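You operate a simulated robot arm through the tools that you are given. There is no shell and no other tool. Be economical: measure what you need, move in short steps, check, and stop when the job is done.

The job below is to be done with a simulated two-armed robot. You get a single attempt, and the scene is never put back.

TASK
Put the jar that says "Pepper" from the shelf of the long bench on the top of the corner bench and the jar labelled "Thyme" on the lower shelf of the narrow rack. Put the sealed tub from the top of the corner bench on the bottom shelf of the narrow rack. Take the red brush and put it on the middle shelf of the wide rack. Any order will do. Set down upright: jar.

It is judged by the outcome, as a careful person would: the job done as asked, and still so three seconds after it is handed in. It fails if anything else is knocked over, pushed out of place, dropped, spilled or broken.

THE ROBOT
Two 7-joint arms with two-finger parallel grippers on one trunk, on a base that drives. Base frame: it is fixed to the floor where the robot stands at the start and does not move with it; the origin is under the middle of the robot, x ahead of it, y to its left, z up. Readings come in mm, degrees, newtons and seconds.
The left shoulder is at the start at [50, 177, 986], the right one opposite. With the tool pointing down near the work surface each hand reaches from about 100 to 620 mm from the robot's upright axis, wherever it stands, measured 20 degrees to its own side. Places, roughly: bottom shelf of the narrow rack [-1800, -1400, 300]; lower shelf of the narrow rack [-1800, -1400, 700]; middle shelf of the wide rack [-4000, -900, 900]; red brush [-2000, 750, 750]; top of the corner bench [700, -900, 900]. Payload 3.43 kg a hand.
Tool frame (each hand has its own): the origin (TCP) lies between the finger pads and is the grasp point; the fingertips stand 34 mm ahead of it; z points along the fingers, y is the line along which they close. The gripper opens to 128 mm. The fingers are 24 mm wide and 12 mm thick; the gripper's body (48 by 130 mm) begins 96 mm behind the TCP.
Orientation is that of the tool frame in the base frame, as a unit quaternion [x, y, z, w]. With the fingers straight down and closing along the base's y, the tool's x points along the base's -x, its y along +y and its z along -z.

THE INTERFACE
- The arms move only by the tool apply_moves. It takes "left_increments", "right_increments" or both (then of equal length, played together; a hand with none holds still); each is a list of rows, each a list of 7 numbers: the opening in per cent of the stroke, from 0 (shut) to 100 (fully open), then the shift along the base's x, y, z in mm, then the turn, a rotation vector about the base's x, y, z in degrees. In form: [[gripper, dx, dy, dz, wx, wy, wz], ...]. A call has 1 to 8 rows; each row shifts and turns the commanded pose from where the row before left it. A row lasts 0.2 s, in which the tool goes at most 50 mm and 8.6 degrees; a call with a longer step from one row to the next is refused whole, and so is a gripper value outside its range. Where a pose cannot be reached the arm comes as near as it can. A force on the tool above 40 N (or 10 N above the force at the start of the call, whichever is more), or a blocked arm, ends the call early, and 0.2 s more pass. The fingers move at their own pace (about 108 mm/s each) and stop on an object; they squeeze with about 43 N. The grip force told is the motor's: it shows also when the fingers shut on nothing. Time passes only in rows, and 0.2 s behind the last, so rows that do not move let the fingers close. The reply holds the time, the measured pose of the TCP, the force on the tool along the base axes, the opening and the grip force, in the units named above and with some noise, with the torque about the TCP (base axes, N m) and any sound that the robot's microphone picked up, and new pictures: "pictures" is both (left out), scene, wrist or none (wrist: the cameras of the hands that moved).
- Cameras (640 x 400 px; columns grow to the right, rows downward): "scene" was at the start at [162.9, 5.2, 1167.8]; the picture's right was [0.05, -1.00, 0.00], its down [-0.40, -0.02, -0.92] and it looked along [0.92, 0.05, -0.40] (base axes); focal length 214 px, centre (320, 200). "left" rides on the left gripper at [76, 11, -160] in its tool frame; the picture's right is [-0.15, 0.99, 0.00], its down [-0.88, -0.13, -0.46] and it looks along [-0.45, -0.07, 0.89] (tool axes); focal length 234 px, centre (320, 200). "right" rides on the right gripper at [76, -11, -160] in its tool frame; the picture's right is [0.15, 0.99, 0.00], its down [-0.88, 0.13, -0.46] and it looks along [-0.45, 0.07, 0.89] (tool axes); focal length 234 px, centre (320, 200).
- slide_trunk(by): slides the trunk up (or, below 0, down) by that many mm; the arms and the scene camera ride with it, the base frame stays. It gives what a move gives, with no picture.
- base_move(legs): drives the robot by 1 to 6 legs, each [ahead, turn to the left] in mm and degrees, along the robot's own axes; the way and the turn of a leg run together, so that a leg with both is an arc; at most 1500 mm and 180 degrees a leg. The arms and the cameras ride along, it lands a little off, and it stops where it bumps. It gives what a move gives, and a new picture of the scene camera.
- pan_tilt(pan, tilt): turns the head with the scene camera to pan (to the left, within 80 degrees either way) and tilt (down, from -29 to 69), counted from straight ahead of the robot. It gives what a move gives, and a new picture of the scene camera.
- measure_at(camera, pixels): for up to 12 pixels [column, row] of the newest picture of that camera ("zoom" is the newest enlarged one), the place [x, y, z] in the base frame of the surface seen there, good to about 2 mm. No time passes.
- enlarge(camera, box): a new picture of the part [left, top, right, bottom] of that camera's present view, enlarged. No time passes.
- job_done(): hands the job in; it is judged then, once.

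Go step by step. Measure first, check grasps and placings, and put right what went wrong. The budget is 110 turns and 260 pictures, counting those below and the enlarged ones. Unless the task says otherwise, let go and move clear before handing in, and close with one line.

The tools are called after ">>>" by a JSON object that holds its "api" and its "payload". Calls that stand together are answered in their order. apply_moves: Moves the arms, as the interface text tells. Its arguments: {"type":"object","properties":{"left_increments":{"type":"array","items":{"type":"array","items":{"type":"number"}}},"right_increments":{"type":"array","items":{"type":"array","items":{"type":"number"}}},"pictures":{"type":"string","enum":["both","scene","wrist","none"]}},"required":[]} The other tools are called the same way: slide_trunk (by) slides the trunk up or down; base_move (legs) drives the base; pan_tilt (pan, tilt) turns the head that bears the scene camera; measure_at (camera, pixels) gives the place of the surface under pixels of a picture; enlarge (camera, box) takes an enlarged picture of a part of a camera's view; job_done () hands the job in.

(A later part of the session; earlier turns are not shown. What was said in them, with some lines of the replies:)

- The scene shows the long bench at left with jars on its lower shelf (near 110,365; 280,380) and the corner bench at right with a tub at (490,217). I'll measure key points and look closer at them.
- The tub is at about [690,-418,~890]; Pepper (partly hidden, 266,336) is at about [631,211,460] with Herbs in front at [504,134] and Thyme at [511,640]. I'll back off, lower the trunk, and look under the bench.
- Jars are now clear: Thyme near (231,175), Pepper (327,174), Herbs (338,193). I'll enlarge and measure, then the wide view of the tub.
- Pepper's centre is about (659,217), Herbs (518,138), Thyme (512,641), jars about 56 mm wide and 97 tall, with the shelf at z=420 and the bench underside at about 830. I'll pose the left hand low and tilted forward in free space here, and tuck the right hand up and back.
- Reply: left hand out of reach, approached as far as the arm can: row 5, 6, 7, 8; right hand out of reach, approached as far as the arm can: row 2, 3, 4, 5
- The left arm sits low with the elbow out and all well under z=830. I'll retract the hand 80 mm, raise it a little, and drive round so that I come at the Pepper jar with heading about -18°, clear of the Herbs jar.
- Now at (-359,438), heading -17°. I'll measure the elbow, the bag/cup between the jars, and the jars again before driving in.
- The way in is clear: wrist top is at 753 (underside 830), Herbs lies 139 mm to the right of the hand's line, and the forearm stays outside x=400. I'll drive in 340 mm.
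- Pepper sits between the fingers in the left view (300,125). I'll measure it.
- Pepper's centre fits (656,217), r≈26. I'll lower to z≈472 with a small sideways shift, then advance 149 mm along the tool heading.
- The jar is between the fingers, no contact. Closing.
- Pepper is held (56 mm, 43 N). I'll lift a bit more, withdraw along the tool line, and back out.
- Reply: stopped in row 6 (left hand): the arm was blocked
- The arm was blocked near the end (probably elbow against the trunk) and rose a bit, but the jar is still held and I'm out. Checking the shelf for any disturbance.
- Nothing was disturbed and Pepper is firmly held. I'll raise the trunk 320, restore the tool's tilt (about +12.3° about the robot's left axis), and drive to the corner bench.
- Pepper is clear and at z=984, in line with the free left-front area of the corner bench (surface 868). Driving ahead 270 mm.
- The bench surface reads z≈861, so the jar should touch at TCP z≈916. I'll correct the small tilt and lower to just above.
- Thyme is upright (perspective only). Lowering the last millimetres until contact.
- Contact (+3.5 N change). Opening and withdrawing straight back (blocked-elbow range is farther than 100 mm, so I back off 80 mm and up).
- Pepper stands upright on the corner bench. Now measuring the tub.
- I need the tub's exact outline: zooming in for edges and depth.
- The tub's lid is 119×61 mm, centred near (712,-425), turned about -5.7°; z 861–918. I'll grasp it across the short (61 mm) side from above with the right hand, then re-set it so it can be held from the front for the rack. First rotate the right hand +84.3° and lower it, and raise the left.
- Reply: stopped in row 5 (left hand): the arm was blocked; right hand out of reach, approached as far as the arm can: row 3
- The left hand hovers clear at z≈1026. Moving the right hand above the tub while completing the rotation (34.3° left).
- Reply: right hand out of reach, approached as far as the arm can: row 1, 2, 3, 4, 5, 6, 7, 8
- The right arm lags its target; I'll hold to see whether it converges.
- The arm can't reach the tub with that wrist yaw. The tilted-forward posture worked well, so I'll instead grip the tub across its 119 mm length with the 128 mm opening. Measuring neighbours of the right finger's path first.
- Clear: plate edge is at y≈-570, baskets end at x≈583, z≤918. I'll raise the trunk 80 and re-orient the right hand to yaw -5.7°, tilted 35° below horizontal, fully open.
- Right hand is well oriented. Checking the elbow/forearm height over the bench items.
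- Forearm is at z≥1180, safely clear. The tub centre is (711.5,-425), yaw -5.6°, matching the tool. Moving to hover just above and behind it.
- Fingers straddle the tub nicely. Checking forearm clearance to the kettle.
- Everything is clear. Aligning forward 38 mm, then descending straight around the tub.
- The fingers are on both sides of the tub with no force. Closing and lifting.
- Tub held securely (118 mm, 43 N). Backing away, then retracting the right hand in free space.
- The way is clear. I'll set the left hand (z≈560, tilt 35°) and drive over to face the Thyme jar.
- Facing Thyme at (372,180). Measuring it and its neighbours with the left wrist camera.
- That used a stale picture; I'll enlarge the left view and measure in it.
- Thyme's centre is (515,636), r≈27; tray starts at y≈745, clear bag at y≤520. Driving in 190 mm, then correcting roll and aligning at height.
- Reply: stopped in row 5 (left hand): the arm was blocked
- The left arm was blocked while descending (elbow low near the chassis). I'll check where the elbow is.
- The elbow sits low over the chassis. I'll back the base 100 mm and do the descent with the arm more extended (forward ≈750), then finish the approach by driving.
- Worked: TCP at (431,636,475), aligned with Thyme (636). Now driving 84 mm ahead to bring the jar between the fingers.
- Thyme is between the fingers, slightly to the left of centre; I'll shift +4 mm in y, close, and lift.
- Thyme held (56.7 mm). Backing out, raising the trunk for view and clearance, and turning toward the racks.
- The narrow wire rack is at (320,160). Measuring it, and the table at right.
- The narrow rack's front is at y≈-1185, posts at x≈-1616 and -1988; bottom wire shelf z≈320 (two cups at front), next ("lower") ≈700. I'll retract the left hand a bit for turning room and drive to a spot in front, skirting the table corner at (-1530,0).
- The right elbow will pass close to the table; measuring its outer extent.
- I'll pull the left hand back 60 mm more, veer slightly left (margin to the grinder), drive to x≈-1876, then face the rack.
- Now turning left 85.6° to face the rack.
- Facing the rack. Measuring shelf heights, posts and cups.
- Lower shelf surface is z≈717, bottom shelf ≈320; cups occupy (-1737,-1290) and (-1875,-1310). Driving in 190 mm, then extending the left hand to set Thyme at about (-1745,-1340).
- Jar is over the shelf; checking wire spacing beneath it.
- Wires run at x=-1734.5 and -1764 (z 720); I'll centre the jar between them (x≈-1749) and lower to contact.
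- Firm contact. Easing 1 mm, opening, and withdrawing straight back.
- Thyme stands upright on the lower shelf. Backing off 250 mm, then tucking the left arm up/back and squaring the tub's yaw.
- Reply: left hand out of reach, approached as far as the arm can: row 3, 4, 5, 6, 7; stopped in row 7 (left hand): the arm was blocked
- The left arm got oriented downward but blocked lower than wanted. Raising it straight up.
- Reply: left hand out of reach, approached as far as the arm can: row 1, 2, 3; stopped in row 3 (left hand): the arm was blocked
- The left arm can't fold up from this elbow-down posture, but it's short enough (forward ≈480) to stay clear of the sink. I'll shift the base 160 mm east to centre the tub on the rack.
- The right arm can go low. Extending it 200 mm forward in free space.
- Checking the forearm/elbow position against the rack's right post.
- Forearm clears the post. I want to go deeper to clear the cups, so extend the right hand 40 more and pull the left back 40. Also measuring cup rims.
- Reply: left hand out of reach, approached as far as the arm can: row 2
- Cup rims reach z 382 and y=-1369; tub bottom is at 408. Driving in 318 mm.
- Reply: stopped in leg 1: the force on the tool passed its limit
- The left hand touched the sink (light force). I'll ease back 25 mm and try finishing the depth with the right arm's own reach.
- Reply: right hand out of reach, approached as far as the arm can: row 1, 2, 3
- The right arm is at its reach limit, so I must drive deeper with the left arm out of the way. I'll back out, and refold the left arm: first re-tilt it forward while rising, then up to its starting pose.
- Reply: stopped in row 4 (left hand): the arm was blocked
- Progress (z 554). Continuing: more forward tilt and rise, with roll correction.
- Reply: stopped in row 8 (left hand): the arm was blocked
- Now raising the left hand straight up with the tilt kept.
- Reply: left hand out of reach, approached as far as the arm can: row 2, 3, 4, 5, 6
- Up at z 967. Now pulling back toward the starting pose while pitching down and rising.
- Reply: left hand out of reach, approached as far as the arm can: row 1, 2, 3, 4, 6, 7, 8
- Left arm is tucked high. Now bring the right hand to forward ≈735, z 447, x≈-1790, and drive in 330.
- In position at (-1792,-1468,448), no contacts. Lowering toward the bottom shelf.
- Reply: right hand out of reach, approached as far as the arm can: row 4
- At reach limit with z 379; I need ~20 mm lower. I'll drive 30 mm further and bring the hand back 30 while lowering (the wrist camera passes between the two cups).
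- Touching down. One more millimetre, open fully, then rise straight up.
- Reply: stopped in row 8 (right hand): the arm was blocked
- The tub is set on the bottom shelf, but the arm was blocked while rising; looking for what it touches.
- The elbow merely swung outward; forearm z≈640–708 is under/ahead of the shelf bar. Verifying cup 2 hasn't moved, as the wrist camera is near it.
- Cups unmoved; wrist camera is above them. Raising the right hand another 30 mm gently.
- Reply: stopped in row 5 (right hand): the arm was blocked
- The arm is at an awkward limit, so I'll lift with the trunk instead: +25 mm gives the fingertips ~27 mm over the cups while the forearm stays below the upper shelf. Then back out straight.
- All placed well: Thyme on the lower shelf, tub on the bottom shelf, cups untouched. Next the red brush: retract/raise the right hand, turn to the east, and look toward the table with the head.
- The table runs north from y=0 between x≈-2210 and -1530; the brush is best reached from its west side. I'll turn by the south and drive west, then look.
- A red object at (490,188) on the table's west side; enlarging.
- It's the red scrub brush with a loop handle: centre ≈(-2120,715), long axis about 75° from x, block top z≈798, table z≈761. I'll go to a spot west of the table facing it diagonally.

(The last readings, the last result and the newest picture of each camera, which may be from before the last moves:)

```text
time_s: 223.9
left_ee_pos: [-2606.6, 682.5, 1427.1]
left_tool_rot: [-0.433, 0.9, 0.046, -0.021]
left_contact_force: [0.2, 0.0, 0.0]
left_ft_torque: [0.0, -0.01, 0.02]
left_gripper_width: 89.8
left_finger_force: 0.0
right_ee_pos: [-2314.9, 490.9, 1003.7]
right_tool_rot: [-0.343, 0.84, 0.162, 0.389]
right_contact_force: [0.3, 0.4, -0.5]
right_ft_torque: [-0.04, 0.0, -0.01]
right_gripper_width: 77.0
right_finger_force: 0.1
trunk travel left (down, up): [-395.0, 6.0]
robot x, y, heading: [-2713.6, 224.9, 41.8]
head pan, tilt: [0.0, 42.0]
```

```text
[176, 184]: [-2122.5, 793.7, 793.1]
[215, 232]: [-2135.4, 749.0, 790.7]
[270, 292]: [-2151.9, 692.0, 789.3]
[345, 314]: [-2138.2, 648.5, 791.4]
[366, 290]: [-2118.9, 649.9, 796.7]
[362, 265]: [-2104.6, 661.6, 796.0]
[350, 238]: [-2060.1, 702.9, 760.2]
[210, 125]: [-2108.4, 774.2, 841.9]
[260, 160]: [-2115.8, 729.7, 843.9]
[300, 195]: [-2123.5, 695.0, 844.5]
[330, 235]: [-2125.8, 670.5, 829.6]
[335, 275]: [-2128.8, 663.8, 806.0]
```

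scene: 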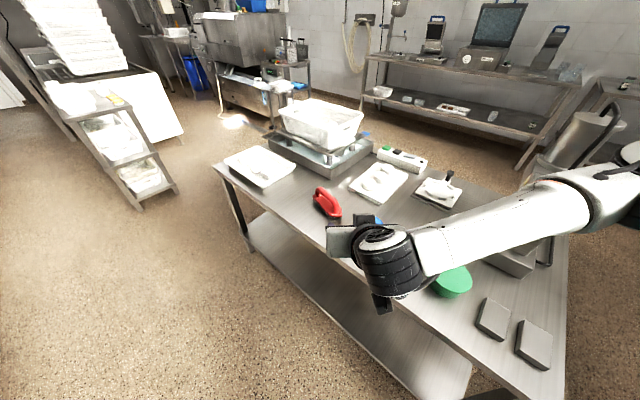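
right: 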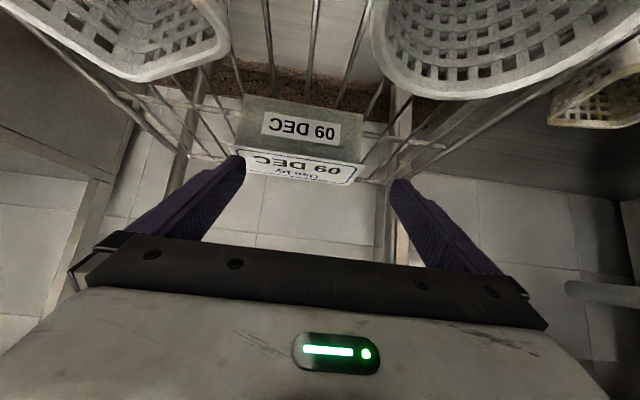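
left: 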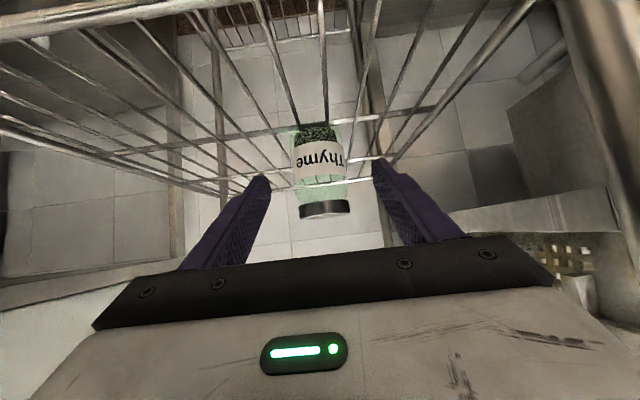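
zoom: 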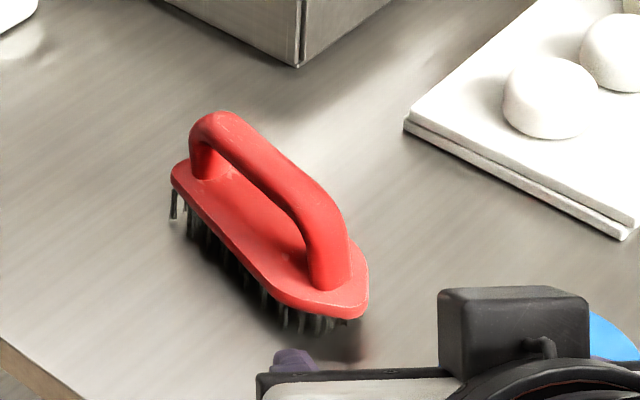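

Brush geometry: block ≈150×50 mm, axis ≈77°, centre (-2117,724), block top 796, handle top 844. I'll yaw the right hand +32.4° and raise it, drop the trunk 200, and creep forward 60 mm.

>>> {"api": "apply_moves", "payload": {"right_increments": [[75, 0, 0, 25, 0, 0, 8.1], [75, 0, 0, 25, 0, 0, 8.1], [75, 0, 0, 25, 0, 0, 8.1], [75, 0, 0, 25, 0, 0, 8.1], [75, 0, 0, 0, 0, 0, 0]], "pictures": "none"}}

>>> {"api": "slide_trunk", "payload": {"by": -200}}

>>> {"api": "base_move", "payload": {"legs": [[60, 0]]}}

```text
time_s: 225.1
left_ee_pos: [-2607.0, 682.9, 1426.4]
left_tool_rot: [-0.433, 0.9, 0.046, -0.021]
left_contact_force: [-0.1, 0.1, -0.9]
left_ft_torque: [-0.01, 0.0, -0.01]
left_gripper_width: 89.6
left_finger_force: 0.0
right_ee_pos: [-2313.6, 489.5, 1104.2]
right_tool_rot: [-0.564, 0.711, 0.263, 0.328]
right_contact_force: [0.0, 0.9, 0.2]
right_ft_torque: [-0.01, 0.03, 0.04]
right_gripper_width: 95.8
right_finger_force: 0.0
trunk travel left (down, up): [-395.0, 6.0]
robot x, y, heading: [-2714.5, 226.2, 41.6]
head pan, tilt: [0.0, 42.0]
```

```text
time_s: 227.2
left_ee_pos: [-2606.3, 682.4, 1226.7]
left_tool_rot: [-0.433, 0.9, 0.045, -0.02]
left_contact_force: [0.3, -0.3, 0.0]
left_ft_torque: [-0.02, 0.0, -0.03]
left_gripper_width: 89.5
left_finger_force: 0.0
right_ee_pos: [-2314.4, 490.6, 904.0]
right_tool_rot: [-0.563, 0.711, 0.263, 0.329]
right_contact_force: [-0.3, 0.0, -0.2]
right_ft_torque: [0.01, 0.0, 0.01]
right_gripper_width: 96.1
right_finger_force: 0.0
trunk travel left (down, up): [-195.0, 206.0]
robot x, y, heading: [-2715.0, 225.3, 41.6]
head pan, tilt: [0.0, 42.0]
```

```text
time_s: 228.2
left_ee_pos: [-2561.8, 723.8, 1226.2]
left_tool_rot: [-0.433, 0.9, 0.046, -0.022]
left_contact_force: [0.7, 0.4, -0.4]
left_ft_torque: [0.04, 0.01, 0.02]
left_gripper_width: 89.7
left_finger_force: 0.1
right_ee_pos: [-2270.3, 530.4, 903.2]
right_tool_rot: [-0.564, 0.711, 0.263, 0.328]
right_contact_force: [0.1, 0.1, 0.0]
right_ft_torque: [0.02, -0.02, 0.03]
right_gripper_width: 96.0
right_finger_force: 0.1
trunk travel left (down, up): [-195.0, 206.0]
robot x, y, heading: [-2670.3, 266.9, 41.7]
head pan, tilt: [0.0, 42.0]
```

scene: 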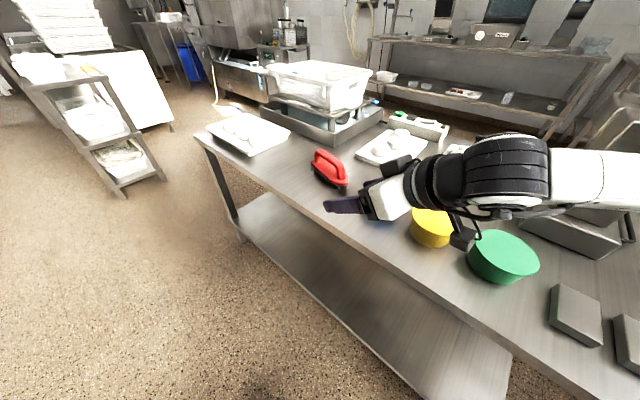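

Hand is above the table edge. Checking bowl heights, since the wrist camera will come near the blue bowl.

>>> {"api": "enlarge", "payload": {"camera": "scene", "box": [290, 130, 490, 260]}}

>>> {"api": "enlarge", "payload": {"camera": "right", "box": [0, 0, 640, 400]}}

>>> {"api": "measure_at", "payload": {"camera": "zoom", "pixels": [[390, 60], [350, 100], [300, 110], [320, 90], [250, 100], [300, 40], [420, 90]]}}

```text
3.08 times, centred on (390, 195) of scene
```

zoom: 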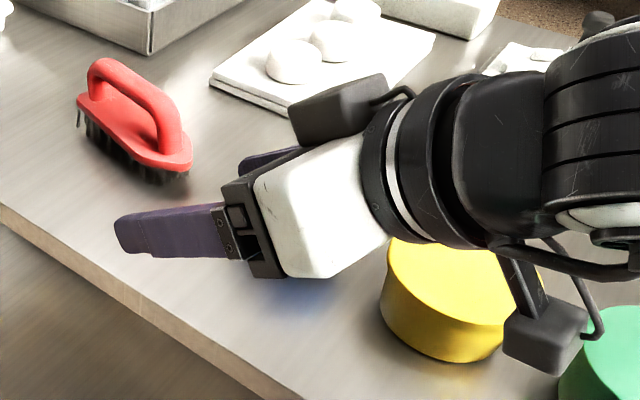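

```text
1.00 times, centred on (320, 200) of right
```

zoom: 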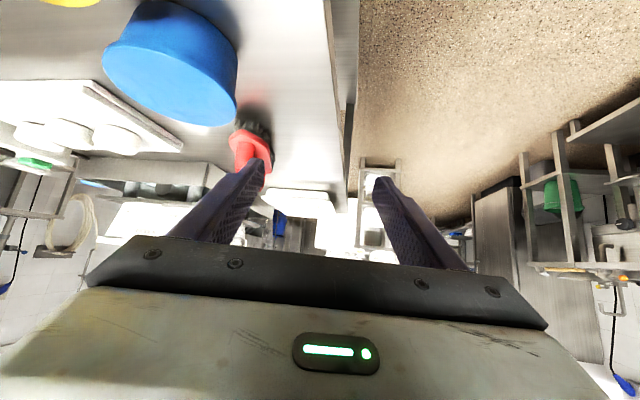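

```text
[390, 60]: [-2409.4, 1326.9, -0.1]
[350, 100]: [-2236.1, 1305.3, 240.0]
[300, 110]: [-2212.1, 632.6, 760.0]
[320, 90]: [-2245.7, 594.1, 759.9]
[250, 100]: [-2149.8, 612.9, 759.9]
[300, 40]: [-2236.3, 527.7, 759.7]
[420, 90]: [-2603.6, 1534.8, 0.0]
```

>>> {"api": "measure_at", "payload": {"camera": "zoom", "pixels": [[170, 80], [110, 60], [230, 95], [200, 121], [130, 100], [160, 30], [225, 40], [120, 20], [245, 160], [255, 130], [240, 140], [262, 170]]}}

```text
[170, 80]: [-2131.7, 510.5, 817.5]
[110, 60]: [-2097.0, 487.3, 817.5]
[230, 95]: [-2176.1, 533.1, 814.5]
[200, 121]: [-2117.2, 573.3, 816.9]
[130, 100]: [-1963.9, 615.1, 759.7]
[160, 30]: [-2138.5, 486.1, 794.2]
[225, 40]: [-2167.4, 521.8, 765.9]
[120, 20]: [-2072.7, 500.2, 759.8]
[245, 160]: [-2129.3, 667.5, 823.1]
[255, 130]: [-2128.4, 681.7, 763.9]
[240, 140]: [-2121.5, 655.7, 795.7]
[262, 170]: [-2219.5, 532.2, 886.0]
```

Blue bowl top is z 818. I'll steepen the tool 10° for more camera clearance, and move above the brush at z≈903.

>>> {"api": "apply_moves", "payload": {"right_increments": [[75, 25.8, 33.7, 0, -1.62, 0.375, 0], [75, 25.8, 33.7, 0, -1.62, 0.375, 0], [75, 25.8, 33.7, 0, -1.62, 0.375, 0], [75, 25.8, 33.7, 0, -1.62, 0.375, 0], [75, 25.8, 33.7, 0, -1.62, 0.375, 0], [75, 25.8, 33.7, 0, -1.62, 0.375, 0], [75, 0, 0, 0, 0, 0, 0]]}}

```text
time_s: 229.8
left_ee_pos: [-2563.8, 723.5, 1226.7]
left_tool_rot: [-0.433, 0.9, 0.046, -0.021]
left_contact_force: [0.2, -0.5, -0.9]
left_ft_torque: [0.02, 0.0, -0.01]
left_gripper_width: 89.7
left_finger_force: 0.0
right_ee_pos: [-2121.8, 724.3, 903.1]
right_tool_rot: [-0.583, 0.736, 0.215, 0.269]
right_contact_force: [-0.7, -0.2, 0.1]
right_ft_torque: [-0.01, -0.01, 0.02]
right_gripper_width: 95.5
right_finger_force: 0.0
right hand out of reach, approached as far as the arm can: row 6
trunk travel left (down, up): [-195.0, 206.0]
robot x, y, heading: [-2670.3, 266.9, 41.8]
head pan, tilt: [0.0, 42.0]
```

scene: 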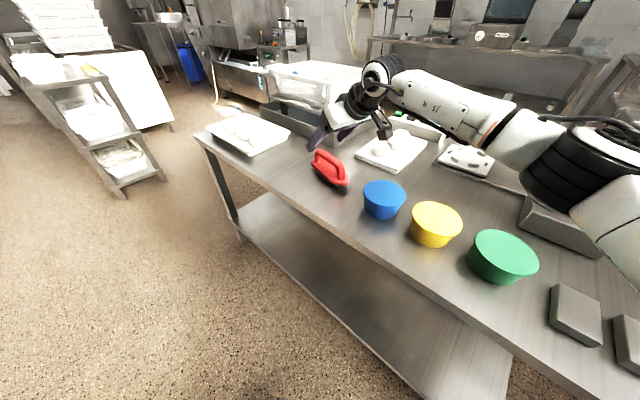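
right: 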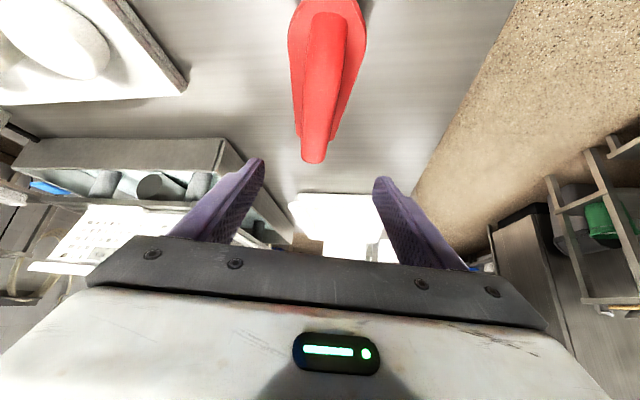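

Fingers straddle the brush well. Descending to z≈803.

>>> {"api": "apply_moves", "payload": {"right_increments": [[75, 2, 0, -25, 0, 0, 0], [75, 2, 0, -25, 0, 0, 0], [75, 0, 0, -25, 0, 0, 0], [75, 0, 0, -25, 0, 0, 0], [75, 0, 0, 0, 0, 0, 0]]}}

```text
time_s: 231.0
left_ee_pos: [-2562.5, 722.7, 1226.5]
left_tool_rot: [-0.433, 0.9, 0.046, -0.021]
left_contact_force: [0.2, 0.4, 1.1]
left_ft_torque: [0.01, 0.01, -0.02]
left_gripper_width: 89.6
left_finger_force: 0.0
right_ee_pos: [-2116.4, 723.2, 804.3]
right_tool_rot: [-0.582, 0.738, 0.212, 0.267]
right_contact_force: [-1.1, 0.2, 0.3]
right_ft_torque: [-0.04, -0.02, 0.0]
right_gripper_width: 96.0
right_finger_force: 0.1
trunk travel left (down, up): [-195.0, 206.0]
robot x, y, heading: [-2671.5, 268.4, 41.7]
head pan, tilt: [0.0, 42.0]
```

scene: 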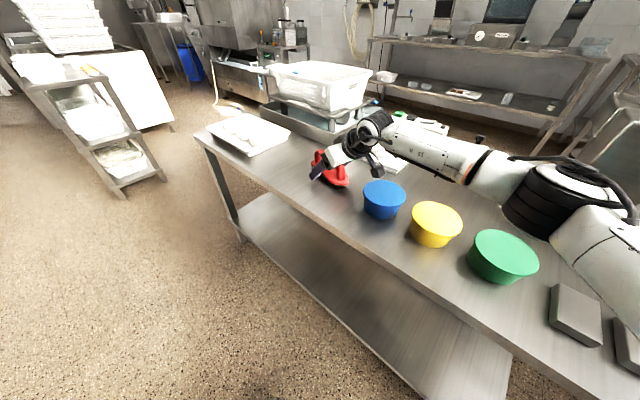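
right: 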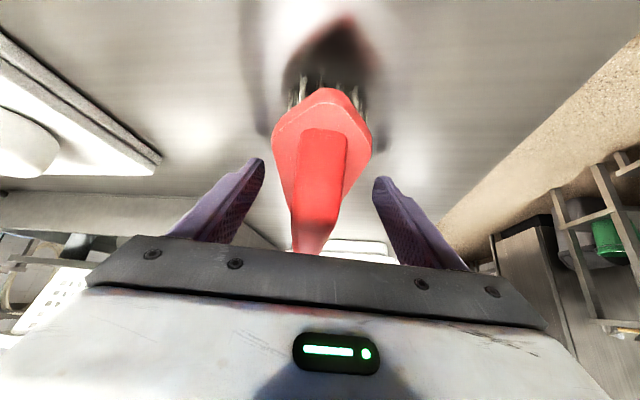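

Positioned exactly at (-2116,723,804) with no force. Closing on the brush block and lifting.

>>> {"api": "apply_moves", "payload": {"right_increments": [[40, 0, 0, 0, 0, 0, 0], [0, 0, 0, 0, 0, 0, 0], [0, 0, 0, 0, 0, 0, 0], [0, 0, 0, 0, 0, 0, 0], [0, 0, 0, 15, 0, 0, 0], [0, 0, 0, 30, 0, 0, 0], [0, 0, 0, 40, 0, 0, 0]]}}

```text
time_s: 232.6
left_ee_pos: [-2562.1, 723.2, 1226.0]
left_tool_rot: [-0.433, 0.9, 0.045, -0.021]
left_contact_force: [0.1, 0.4, -0.3]
left_ft_torque: [0.04, 0.0, -0.02]
left_gripper_width: 89.5
left_finger_force: 0.0
right_ee_pos: [-2118.4, 722.7, 888.3]
right_tool_rot: [-0.584, 0.737, 0.213, 0.264]
right_contact_force: [0.2, -0.1, -1.5]
right_ft_torque: [0.01, 0.02, -0.03]
right_gripper_width: 57.3
right_finger_force: 42.8
trunk travel left (down, up): [-195.0, 206.0]
robot x, y, heading: [-2665.3, 267.4, 41.9]
head pan, tilt: [0.0, 42.0]
```

scene: 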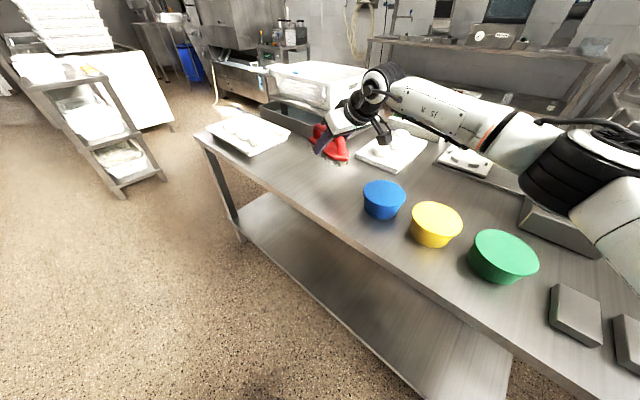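
right: 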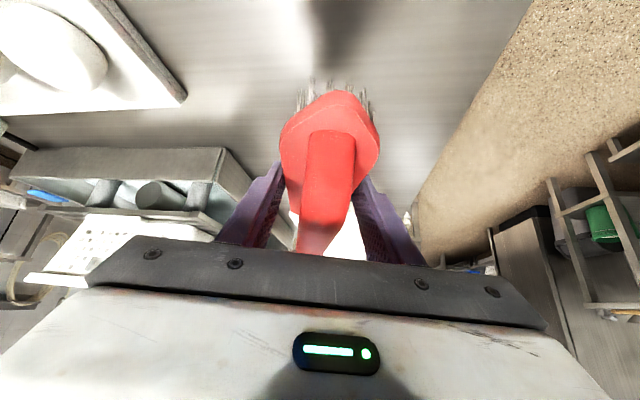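

Brush held (57 mm, 43 N). Raising, backing off, and re-aligning the tool with the robot while retracting.

>>> {"api": "slide_trunk", "payload": {"by": 150}}

>>> {"api": "base_move", "payload": {"legs": [[-150, 0]]}}

>>> {"api": "apply_moves", "payload": {"right_increments": [[0, -19, -17, 0, 0, 0, -6], [0, -19, -17, 0, 0, 0, -6], [0, -19, -17, 0, 0, 0, -6], [0, -19, -17, 0, 0, 0, -6], [0, -19, -17, 0, 0, 0, -6], [0, -19, -17, 0, 0, 0, -5], [0, 0, 0, 0, 0, 0, 0]], "pictures": "none"}}

>>> {"api": "base_move", "payload": {"legs": [[0, -147.5], [1005, 0], [0, -74.4]]}}

>>> {"api": "pan_tilt", "payload": {"pan": 5, "tilt": 28}}

```text
time_s: 234.4
left_ee_pos: [-2562.0, 723.3, 1377.2]
left_tool_rot: [-0.433, 0.9, 0.046, -0.021]
left_contact_force: [0.0, -0.7, -0.8]
left_ft_torque: [0.0, 0.0, 0.02]
left_gripper_width: 89.7
left_finger_force: 0.1
right_ee_pos: [-2118.4, 723.6, 1038.3]
right_tool_rot: [-0.583, 0.738, 0.212, 0.266]
right_contact_force: [-0.9, 0.6, -1.0]
right_ft_torque: [-0.01, 0.03, 0.0]
right_gripper_width: 57.3
right_finger_force: 42.7
trunk travel left (down, up): [-345.0, 56.0]
robot x, y, heading: [-2668.4, 269.4, 41.9]
head pan, tilt: [0.0, 42.0]
```

```text
time_s: 235.7
left_ee_pos: [-2673.2, 621.5, 1376.6]
left_tool_rot: [-0.433, 0.9, 0.046, -0.021]
left_contact_force: [0.2, 0.5, 0.1]
left_ft_torque: [0.02, -0.05, -0.01]
left_gripper_width: 89.5
left_finger_force: 0.1
right_ee_pos: [-2230.5, 624.1, 1038.3]
right_tool_rot: [-0.584, 0.737, 0.213, 0.266]
right_contact_force: [0.3, -0.2, -1.5]
right_ft_torque: [-0.03, -0.04, -0.03]
right_gripper_width: 57.3
right_finger_force: 42.9
trunk travel left (down, up): [-345.0, 56.0]
robot x, y, heading: [-2781.5, 170.7, 41.9]
head pan, tilt: [0.0, 42.0]
```

scene: 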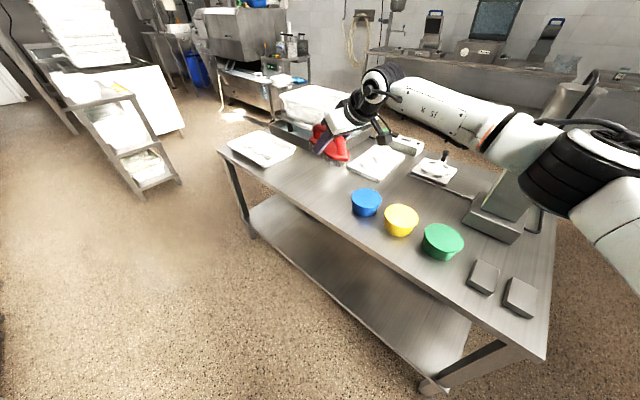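

```text
time_s: 237.3
left_ee_pos: [-2674.2, 623.5, 1377.2]
left_tool_rot: [-0.432, 0.9, 0.046, -0.021]
left_contact_force: [-0.5, 1.1, -0.2]
left_ft_torque: [0.01, 0.01, 0.0]
left_gripper_width: 89.5
left_finger_force: 0.1
right_ee_pos: [-2343.3, 520.5, 1038.1]
right_tool_rot: [-0.334, 0.879, 0.123, 0.318]
right_contact_force: [0.0, -0.5, -1.4]
right_ft_torque: [-0.01, 0.02, 0.0]
right_gripper_width: 57.2
right_finger_force: 42.8
trunk travel left (down, up): [-345.0, 56.0]
robot x, y, heading: [-2783.4, 171.3, 41.7]
head pan, tilt: [0.0, 42.0]
```

```text
time_s: 251.8
left_ee_pos: [-3440.7, -1071.1, 1376.5]
left_tool_rot: [0.995, 0.088, 0.003, 0.05]
left_contact_force: [1.1, 0.9, 0.2]
left_ft_torque: [0.0, -0.01, 0.01]
left_gripper_width: 89.6
left_finger_force: 0.0
right_ee_pos: [-3622.3, -779.4, 1038.1]
right_tool_rot: [0.94, 0.004, -0.34, 0.004]
right_contact_force: [0.2, 0.4, -0.9]
right_ft_torque: [-0.03, -0.01, 0.0]
right_gripper_width: 57.4
right_finger_force: 42.4
trunk travel left (down, up): [-345.0, 56.0]
robot x, y, heading: [-3058.3, -801.3, -179.1]
head pan, tilt: [0.0, 42.0]
```

scene: 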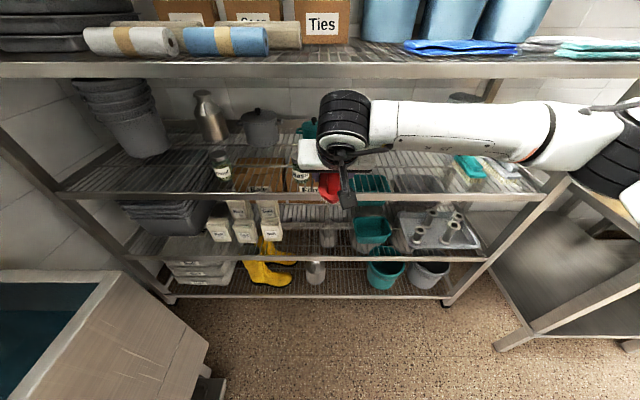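

```text
time_s: 252.6
left_ee_pos: [-3439.3, -1072.0, 1375.5]
left_tool_rot: [0.995, 0.087, 0.003, 0.05]
left_contact_force: [-0.6, -0.6, -0.7]
left_ft_torque: [0.01, -0.01, 0.0]
left_gripper_width: 89.4
left_finger_force: 0.0
right_ee_pos: [-3621.3, -779.0, 1037.6]
right_tool_rot: [0.941, 0.004, -0.339, 0.004]
right_contact_force: [-0.6, -0.9, -1.3]
right_ft_torque: [-0.03, 0.03, -0.01]
right_gripper_width: 57.3
right_finger_force: 42.1
trunk travel left (down, up): [-345.0, 56.0]
robot x, y, heading: [-3059.7, -801.3, -179.4]
head pan, tilt: [5.0, 28.0]
```

scene: 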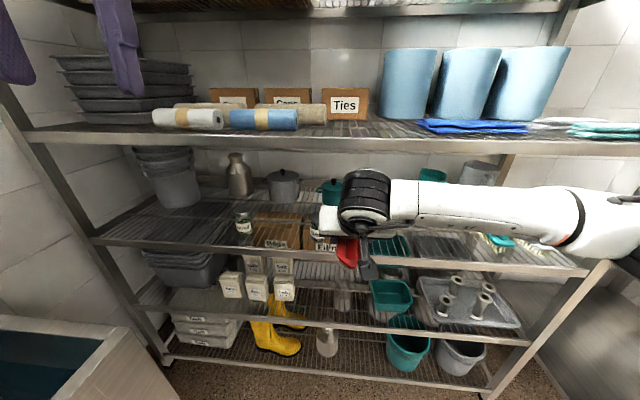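

Facing the wide rack with the brush. Measuring its shelves.

>>> {"api": "measure_at", "payload": {"camera": "scene", "pixels": [[300, 137], [230, 243], [200, 312], [270, 368], [480, 255], [430, 262], [290, 220], [270, 235], [245, 225], [435, 245], [480, 170], [330, 5]]}}

>>> {"api": "enlarge", "payload": {"camera": "scene", "box": [180, 150, 560, 290]}}

```text
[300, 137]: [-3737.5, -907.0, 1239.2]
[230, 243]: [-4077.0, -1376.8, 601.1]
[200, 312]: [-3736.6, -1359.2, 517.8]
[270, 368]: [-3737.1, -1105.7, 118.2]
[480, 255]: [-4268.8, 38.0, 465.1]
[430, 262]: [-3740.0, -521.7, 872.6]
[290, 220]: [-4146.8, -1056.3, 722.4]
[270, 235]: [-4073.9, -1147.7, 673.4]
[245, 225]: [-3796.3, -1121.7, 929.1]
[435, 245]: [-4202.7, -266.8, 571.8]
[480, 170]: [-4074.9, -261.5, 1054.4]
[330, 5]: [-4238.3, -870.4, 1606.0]
```

```text
1.68 times, centred on (370, 220) of scene
```

zoom: 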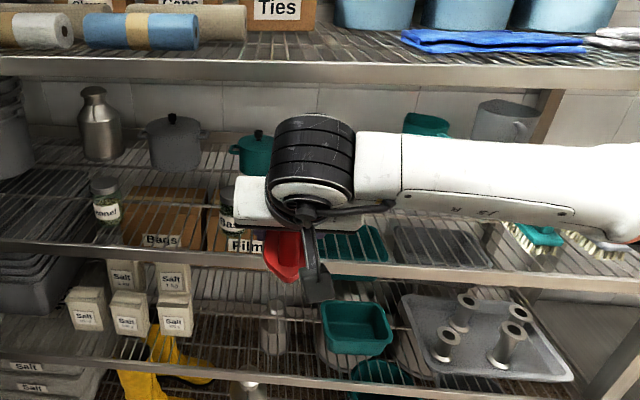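

The middle shelf's front bar is at z≈873 (five shelves: 118, 518, ~890, 1239, 1606). Looking for a free spot with the wrist camera.

>>> {"api": "enlarge", "payload": {"camera": "right", "box": [0, 0, 640, 400]}}

>>> {"api": "measure_at", "payload": {"camera": "zoom", "pixels": [[180, 60], [460, 60], [100, 80], [540, 80], [200, 120], [440, 120], [60, 60], [600, 60], [500, 30], [150, 30], [420, 30], [400, 90]]}}

```text
1.00 times, centred on (320, 200) of right
```

zoom: 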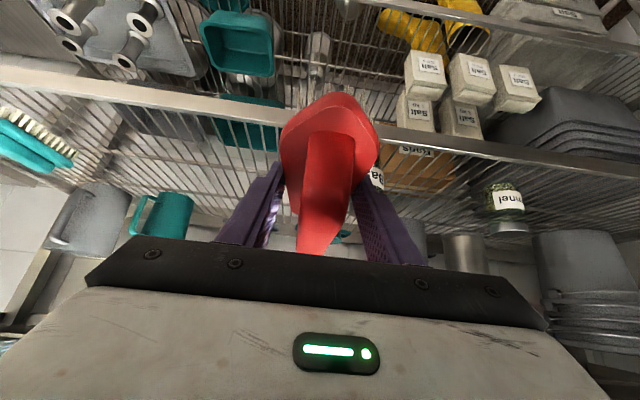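

```text
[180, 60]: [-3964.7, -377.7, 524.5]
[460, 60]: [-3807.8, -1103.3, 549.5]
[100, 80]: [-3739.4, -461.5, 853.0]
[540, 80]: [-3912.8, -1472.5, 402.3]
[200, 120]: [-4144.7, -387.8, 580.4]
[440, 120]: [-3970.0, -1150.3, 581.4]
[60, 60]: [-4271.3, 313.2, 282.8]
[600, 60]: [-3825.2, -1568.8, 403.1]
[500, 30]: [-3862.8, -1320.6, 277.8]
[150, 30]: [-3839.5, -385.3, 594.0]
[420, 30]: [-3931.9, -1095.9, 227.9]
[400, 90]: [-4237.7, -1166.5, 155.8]
```

The middle shelf front is free around y≈-680 (mugs/pots are at the back). I'll lower the trunk 60, shift the hand 100 mm north, and look again.

>>> {"api": "slide_trunk", "payload": {"by": -60}}

>>> {"api": "apply_moves", "payload": {"right_increments": [[0, 0, 33, 0, 0, 0, 0], [0, 0, 33, 0, 0, 0, 0], [0, 0, 34, 0, 0, 0, 0], [0, 0, 0, 0, 0, 0, 0]], "pictures": "both"}}

```text
time_s: 253.6
left_ee_pos: [-3440.4, -1072.4, 1317.3]
left_tool_rot: [0.995, 0.088, 0.005, 0.051]
left_contact_force: [1.1, 0.4, 0.4]
left_ft_torque: [0.02, 0.02, 0.0]
left_gripper_width: 89.5
left_finger_force: 0.0
right_ee_pos: [-3621.9, -780.4, 978.0]
right_tool_rot: [0.941, 0.004, -0.34, 0.004]
right_contact_force: [0.1, 0.0, -0.9]
right_ft_torque: [0.0, -0.03, 0.02]
right_gripper_width: 57.2
right_finger_force: 42.7
trunk travel left (down, up): [-285.0, 116.0]
robot x, y, heading: [-3060.0, -800.6, -179.6]
head pan, tilt: [5.0, 28.0]
```

```text
time_s: 254.6
left_ee_pos: [-3439.1, -1072.3, 1317.4]
left_tool_rot: [0.995, 0.088, 0.004, 0.051]
left_contact_force: [-0.4, 0.6, 0.0]
left_ft_torque: [0.0, -0.02, -0.01]
left_gripper_width: 89.3
left_finger_force: 0.0
right_ee_pos: [-3621.7, -680.1, 978.8]
right_tool_rot: [0.94, 0.006, -0.34, 0.005]
right_contact_force: [-1.1, -0.3, -1.0]
right_ft_torque: [0.01, -0.01, -0.01]
right_gripper_width: 57.3
right_finger_force: 42.8
trunk travel left (down, up): [-285.0, 116.0]
robot x, y, heading: [-3065.8, -801.9, -179.5]
head pan, tilt: [5.0, 28.0]
```

scene: 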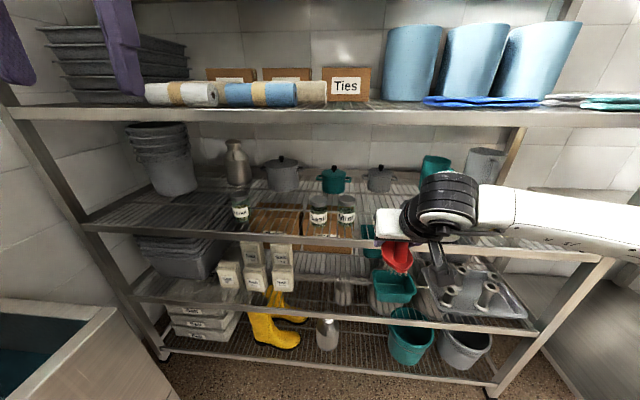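
right: 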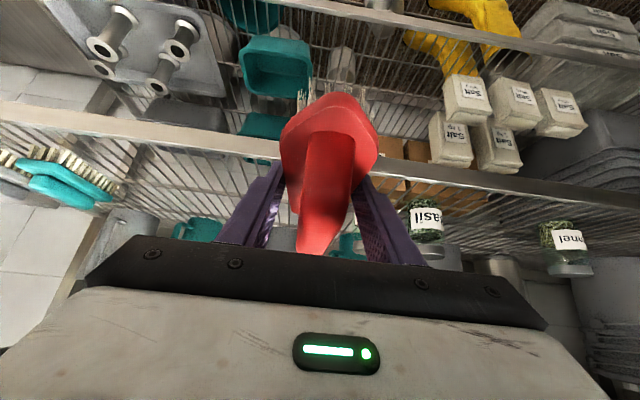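

Measuring the jars, the other brushes, and the shelf bar height near the spot.

>>> {"api": "measure_at", "payload": {"camera": "scene", "pixels": [[347, 215], [318, 215], [380, 180], [334, 180], [340, 238], [340, 241]]}}

>>> {"api": "measure_at", "payload": {"camera": "right", "pixels": [[60, 180], [95, 185], [200, 145], [200, 150], [200, 155], [190, 225], [450, 180], [450, 188], [425, 225], [150, 140], [240, 157]]}}

>>> {"api": "enlarge", "payload": {"camera": "right", "box": [60, 100, 300, 250]}}

```text
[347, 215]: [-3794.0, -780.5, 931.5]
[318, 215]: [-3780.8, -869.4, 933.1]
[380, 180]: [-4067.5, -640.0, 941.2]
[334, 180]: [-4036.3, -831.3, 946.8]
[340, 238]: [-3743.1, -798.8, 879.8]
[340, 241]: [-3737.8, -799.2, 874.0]
```

```text
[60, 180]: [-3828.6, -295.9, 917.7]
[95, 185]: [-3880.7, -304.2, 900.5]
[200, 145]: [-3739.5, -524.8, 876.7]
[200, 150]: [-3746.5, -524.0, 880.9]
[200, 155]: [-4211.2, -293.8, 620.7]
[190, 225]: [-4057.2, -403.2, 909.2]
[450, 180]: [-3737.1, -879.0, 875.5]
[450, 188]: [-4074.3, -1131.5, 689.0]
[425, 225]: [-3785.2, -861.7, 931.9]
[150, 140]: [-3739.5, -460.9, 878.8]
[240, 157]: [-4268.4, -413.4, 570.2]
```

```text
2.67 times, centred on (180, 175) of right
```

zoom: 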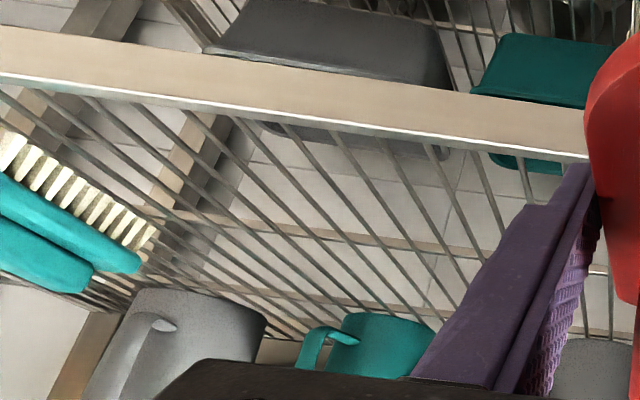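

Shelf top is z≈880; the space between the Mint jar (y≈-780) and the other brushes (y≈-330) is free. Shift to y≈-590 and drive in 200 mm.

>>> {"api": "apply_moves", "payload": {"right_increments": [[0, 0, 30, 0, 0, 0, 0], [0, 0, 30, 0, 0, 0, 0], [0, 0, 30, 0, 0, 0, 0], [0, 0, 0, 0, 0, 0, 0]], "pictures": "none"}}

>>> {"api": "base_move", "payload": {"legs": [[200, 0]]}}

>>> {"api": "enlarge", "payload": {"camera": "right", "box": [0, 0, 640, 400]}}

```text
time_s: 255.6
left_ee_pos: [-3438.9, -1072.3, 1315.9]
left_tool_rot: [0.995, 0.088, 0.003, 0.05]
left_contact_force: [0.6, -0.2, 0.8]
left_ft_torque: [-0.02, -0.02, 0.01]
left_gripper_width: 89.7
left_finger_force: 0.0
right_ee_pos: [-3620.7, -589.5, 977.4]
right_tool_rot: [0.94, 0.004, -0.341, 0.003]
right_contact_force: [0.3, -0.4, -1.8]
right_ft_torque: [0.0, -0.01, -0.01]
right_gripper_width: 57.3
right_finger_force: 43.2
trunk travel left (down, up): [-285.0, 116.0]
robot x, y, heading: [-3062.7, -801.7, -179.4]
head pan, tilt: [5.0, 28.0]
```

```text
time_s: 257.2
left_ee_pos: [-3639.5, -1073.8, 1317.5]
left_tool_rot: [0.995, 0.086, 0.003, 0.05]
left_contact_force: [-0.6, 0.3, -0.4]
left_ft_torque: [-0.01, -0.05, -0.04]
left_gripper_width: 89.6
left_finger_force: 0.0
right_ee_pos: [-3818.6, -589.7, 978.5]
right_tool_rot: [0.941, 0.003, -0.339, 0.003]
right_contact_force: [-0.8, -0.5, -1.7]
right_ft_torque: [-0.05, 0.0, -0.01]
right_gripper_width: 57.0
right_finger_force: 43.3
trunk travel left (down, up): [-285.0, 116.0]
robot x, y, heading: [-3260.7, -802.1, -179.4]
head pan, tilt: [5.0, 28.0]
```

scene: 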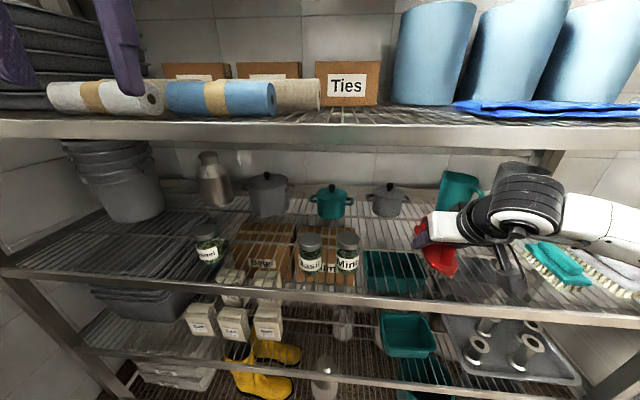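

```text
1.00 times, centred on (320, 200) of right
```

zoom: 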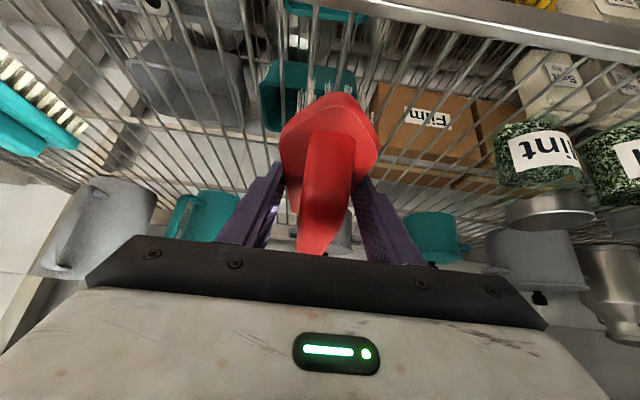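

Clear around. Advance 45 mm and lower to just above the shelf.

>>> {"api": "apply_moves", "payload": {"right_increments": [[0, -23, 0, 0, 0, 0, 0], [0, -22, 0, 0, 0, 0, 0], [0, 0, 0, -20, 0, 0, 0], [0, 0, 0, -20, 0, 0, 0], [0, 0, 0, -8, 0, 0, 0], [0, 0, 0, 0, 0, 0, 0]], "pictures": "both"}}

```text
time_s: 258.6
left_ee_pos: [-3639.8, -1074.7, 1318.5]
left_tool_rot: [0.995, 0.087, 0.004, 0.051]
left_contact_force: [-0.9, -0.5, -0.9]
left_ft_torque: [0.01, 0.0, 0.03]
left_gripper_width: 89.4
left_finger_force: 0.1
right_ee_pos: [-3863.8, -590.5, 929.8]
right_tool_rot: [0.94, 0.002, -0.34, 0.003]
right_contact_force: [0.4, -0.3, -1.8]
right_ft_torque: [0.05, 0.0, 0.03]
right_gripper_width: 57.3
right_finger_force: 43.4
trunk travel left (down, up): [-285.0, 116.0]
robot x, y, heading: [-3259.8, -800.2, -179.6]
head pan, tilt: [5.0, 28.0]
```

scene: 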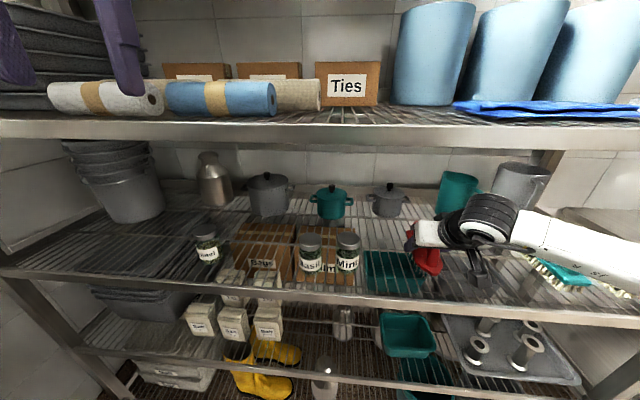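
right: 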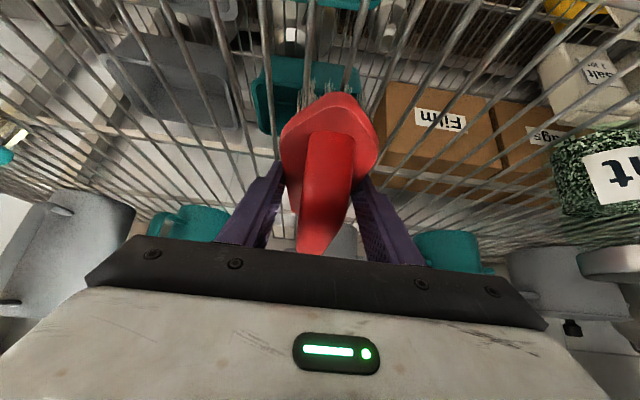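

>>> {"api": "apply_moves", "payload": {"right_increments": [[0, 0, 0, -3, 0, 0, 0], [0, 0, 0, -2, 0, 0, 0], [0, 0, 0, -2, 0, 0, 0], [0, 0, 0, 0, 0, 0, 0]], "pictures": "none"}}

```text
time_s: 259.6
left_ee_pos: [-3637.8, -1073.1, 1318.1]
left_tool_rot: [0.995, 0.087, 0.004, 0.051]
left_contact_force: [-0.1, -0.2, -0.8]
left_ft_torque: [-0.01, 0.06, -0.03]
left_gripper_width: 89.7
left_finger_force: 0.0
right_ee_pos: [-3864.3, -590.9, 925.3]
right_tool_rot: [0.94, 0.003, -0.342, 0.003]
right_contact_force: [-0.6, 0.7, 4.4]
right_ft_torque: [0.17, 0.13, -0.02]
right_gripper_width: 57.6
right_finger_force: 43.4
trunk travel left (down, up): [-285.0, 116.0]
robot x, y, heading: [-3255.2, -801.9, -179.5]
head pan, tilt: [5.0, 28.0]
```

Contact (+5.5 N) at z 925. Opening and rising straight up clear of the handle.

>>> {"api": "apply_moves", "payload": {"right_increments": [[40, 0, 0, 0.5, 0, 0, 0], [75, 0, 0, 0, 0, 0, 0], [75, 0, 0, 0, 0, 0, 0], [75, 0, 0, 15, 0, 0, 0], [75, 0, 0, 30, 0, 0, 0], [75, 0, 0, 35, 0, 0, 0], [75, 0, 0, 10, 0, 0, 0]], "pictures": "both"}}

```text
time_s: 261.2
left_ee_pos: [-3638.9, -1071.6, 1317.1]
left_tool_rot: [0.995, 0.088, 0.004, 0.051]
left_contact_force: [0.0, -0.6, 0.1]
left_ft_torque: [0.02, 0.0, 0.01]
left_gripper_width: 89.2
left_finger_force: 0.1
right_ee_pos: [-3860.8, -591.0, 1006.4]
right_tool_rot: [0.942, 0.007, -0.335, 0.003]
right_contact_force: [-1.2, 0.1, -1.0]
right_ft_torque: [-0.03, 0.03, 0.0]
right_gripper_width: 95.7
right_finger_force: 0.1
trunk travel left (down, up): [-285.0, 116.0]
robot x, y, heading: [-3260.0, -804.7, -179.5]
head pan, tilt: [5.0, 28.0]
```

scene: 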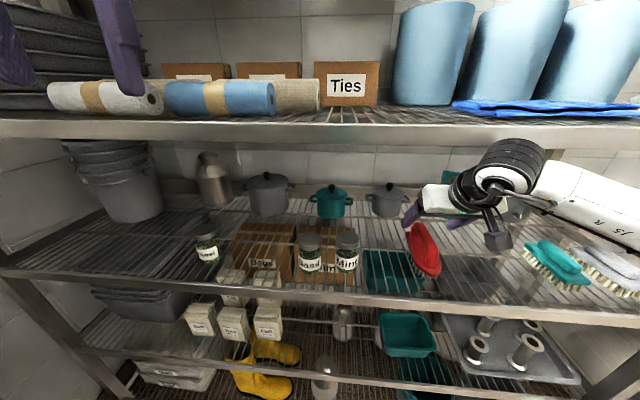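
right: 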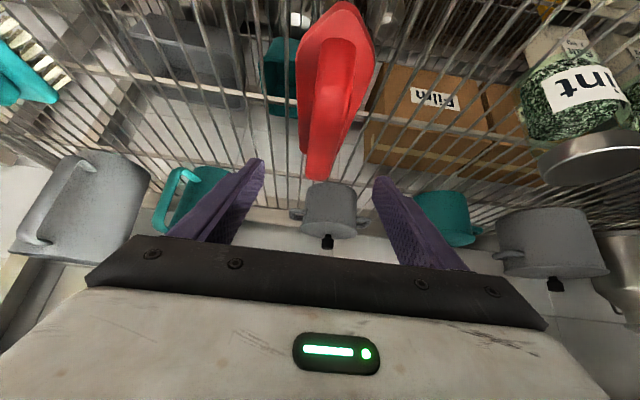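

The brush sits upright on the middle shelf. Backing out and checking.

>>> {"api": "base_move", "payload": {"legs": [[-300, 0]]}}

>>> {"api": "enlarge", "payload": {"camera": "scene", "box": [300, 150, 540, 300]}}

```text
time_s: 263.2
left_ee_pos: [-3339.6, -1071.1, 1316.8]
left_tool_rot: [0.995, 0.088, 0.004, 0.05]
left_contact_force: [-0.4, -0.2, -0.1]
left_ft_torque: [0.01, 0.0, -0.03]
left_gripper_width: 89.7
left_finger_force: 0.0
right_ee_pos: [-3564.3, -587.6, 1014.3]
right_tool_rot: [0.941, 0.003, -0.339, 0.003]
right_contact_force: [0.5, 0.6, 0.0]
right_ft_torque: [-0.02, -0.04, 0.01]
right_gripper_width: 95.8
right_finger_force: 0.1
trunk travel left (down, up): [-285.0, 116.0]
robot x, y, heading: [-2958.0, -797.9, -179.0]
head pan, tilt: [5.0, 28.0]
```

scene: 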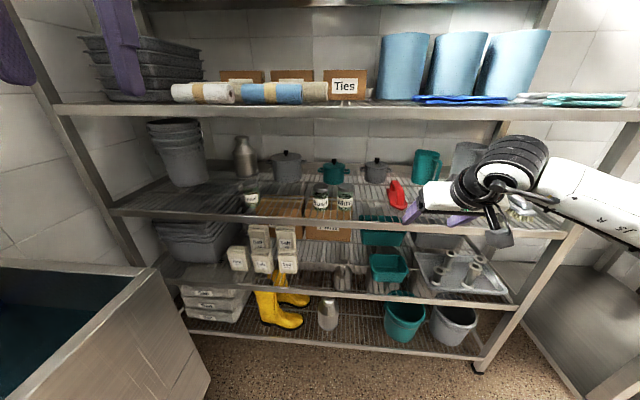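

```text
2.67 times, centred on (420, 225) of scene
```

zoom: 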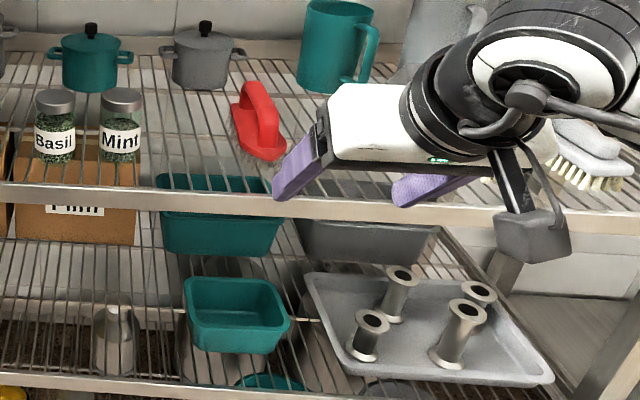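

All four items are in place, both hands are empty and clear, and the brush is resting on the middle shelf. Handing in.

>>> {"api": "job_done", "payload": {}}

```text
The job is handed in.
```

The job is handed in. Pepper stands upright on the corner bench and Thyme upright on the lower shelf of the narrow rack. The tub is on the bottom shelf of that rack, and the red brush is on the middle shelf of the wide rack. I saw nothing else moved, though the left hand touched the sink lightly once and the right arm was briefly blocked inside the narrow rack.
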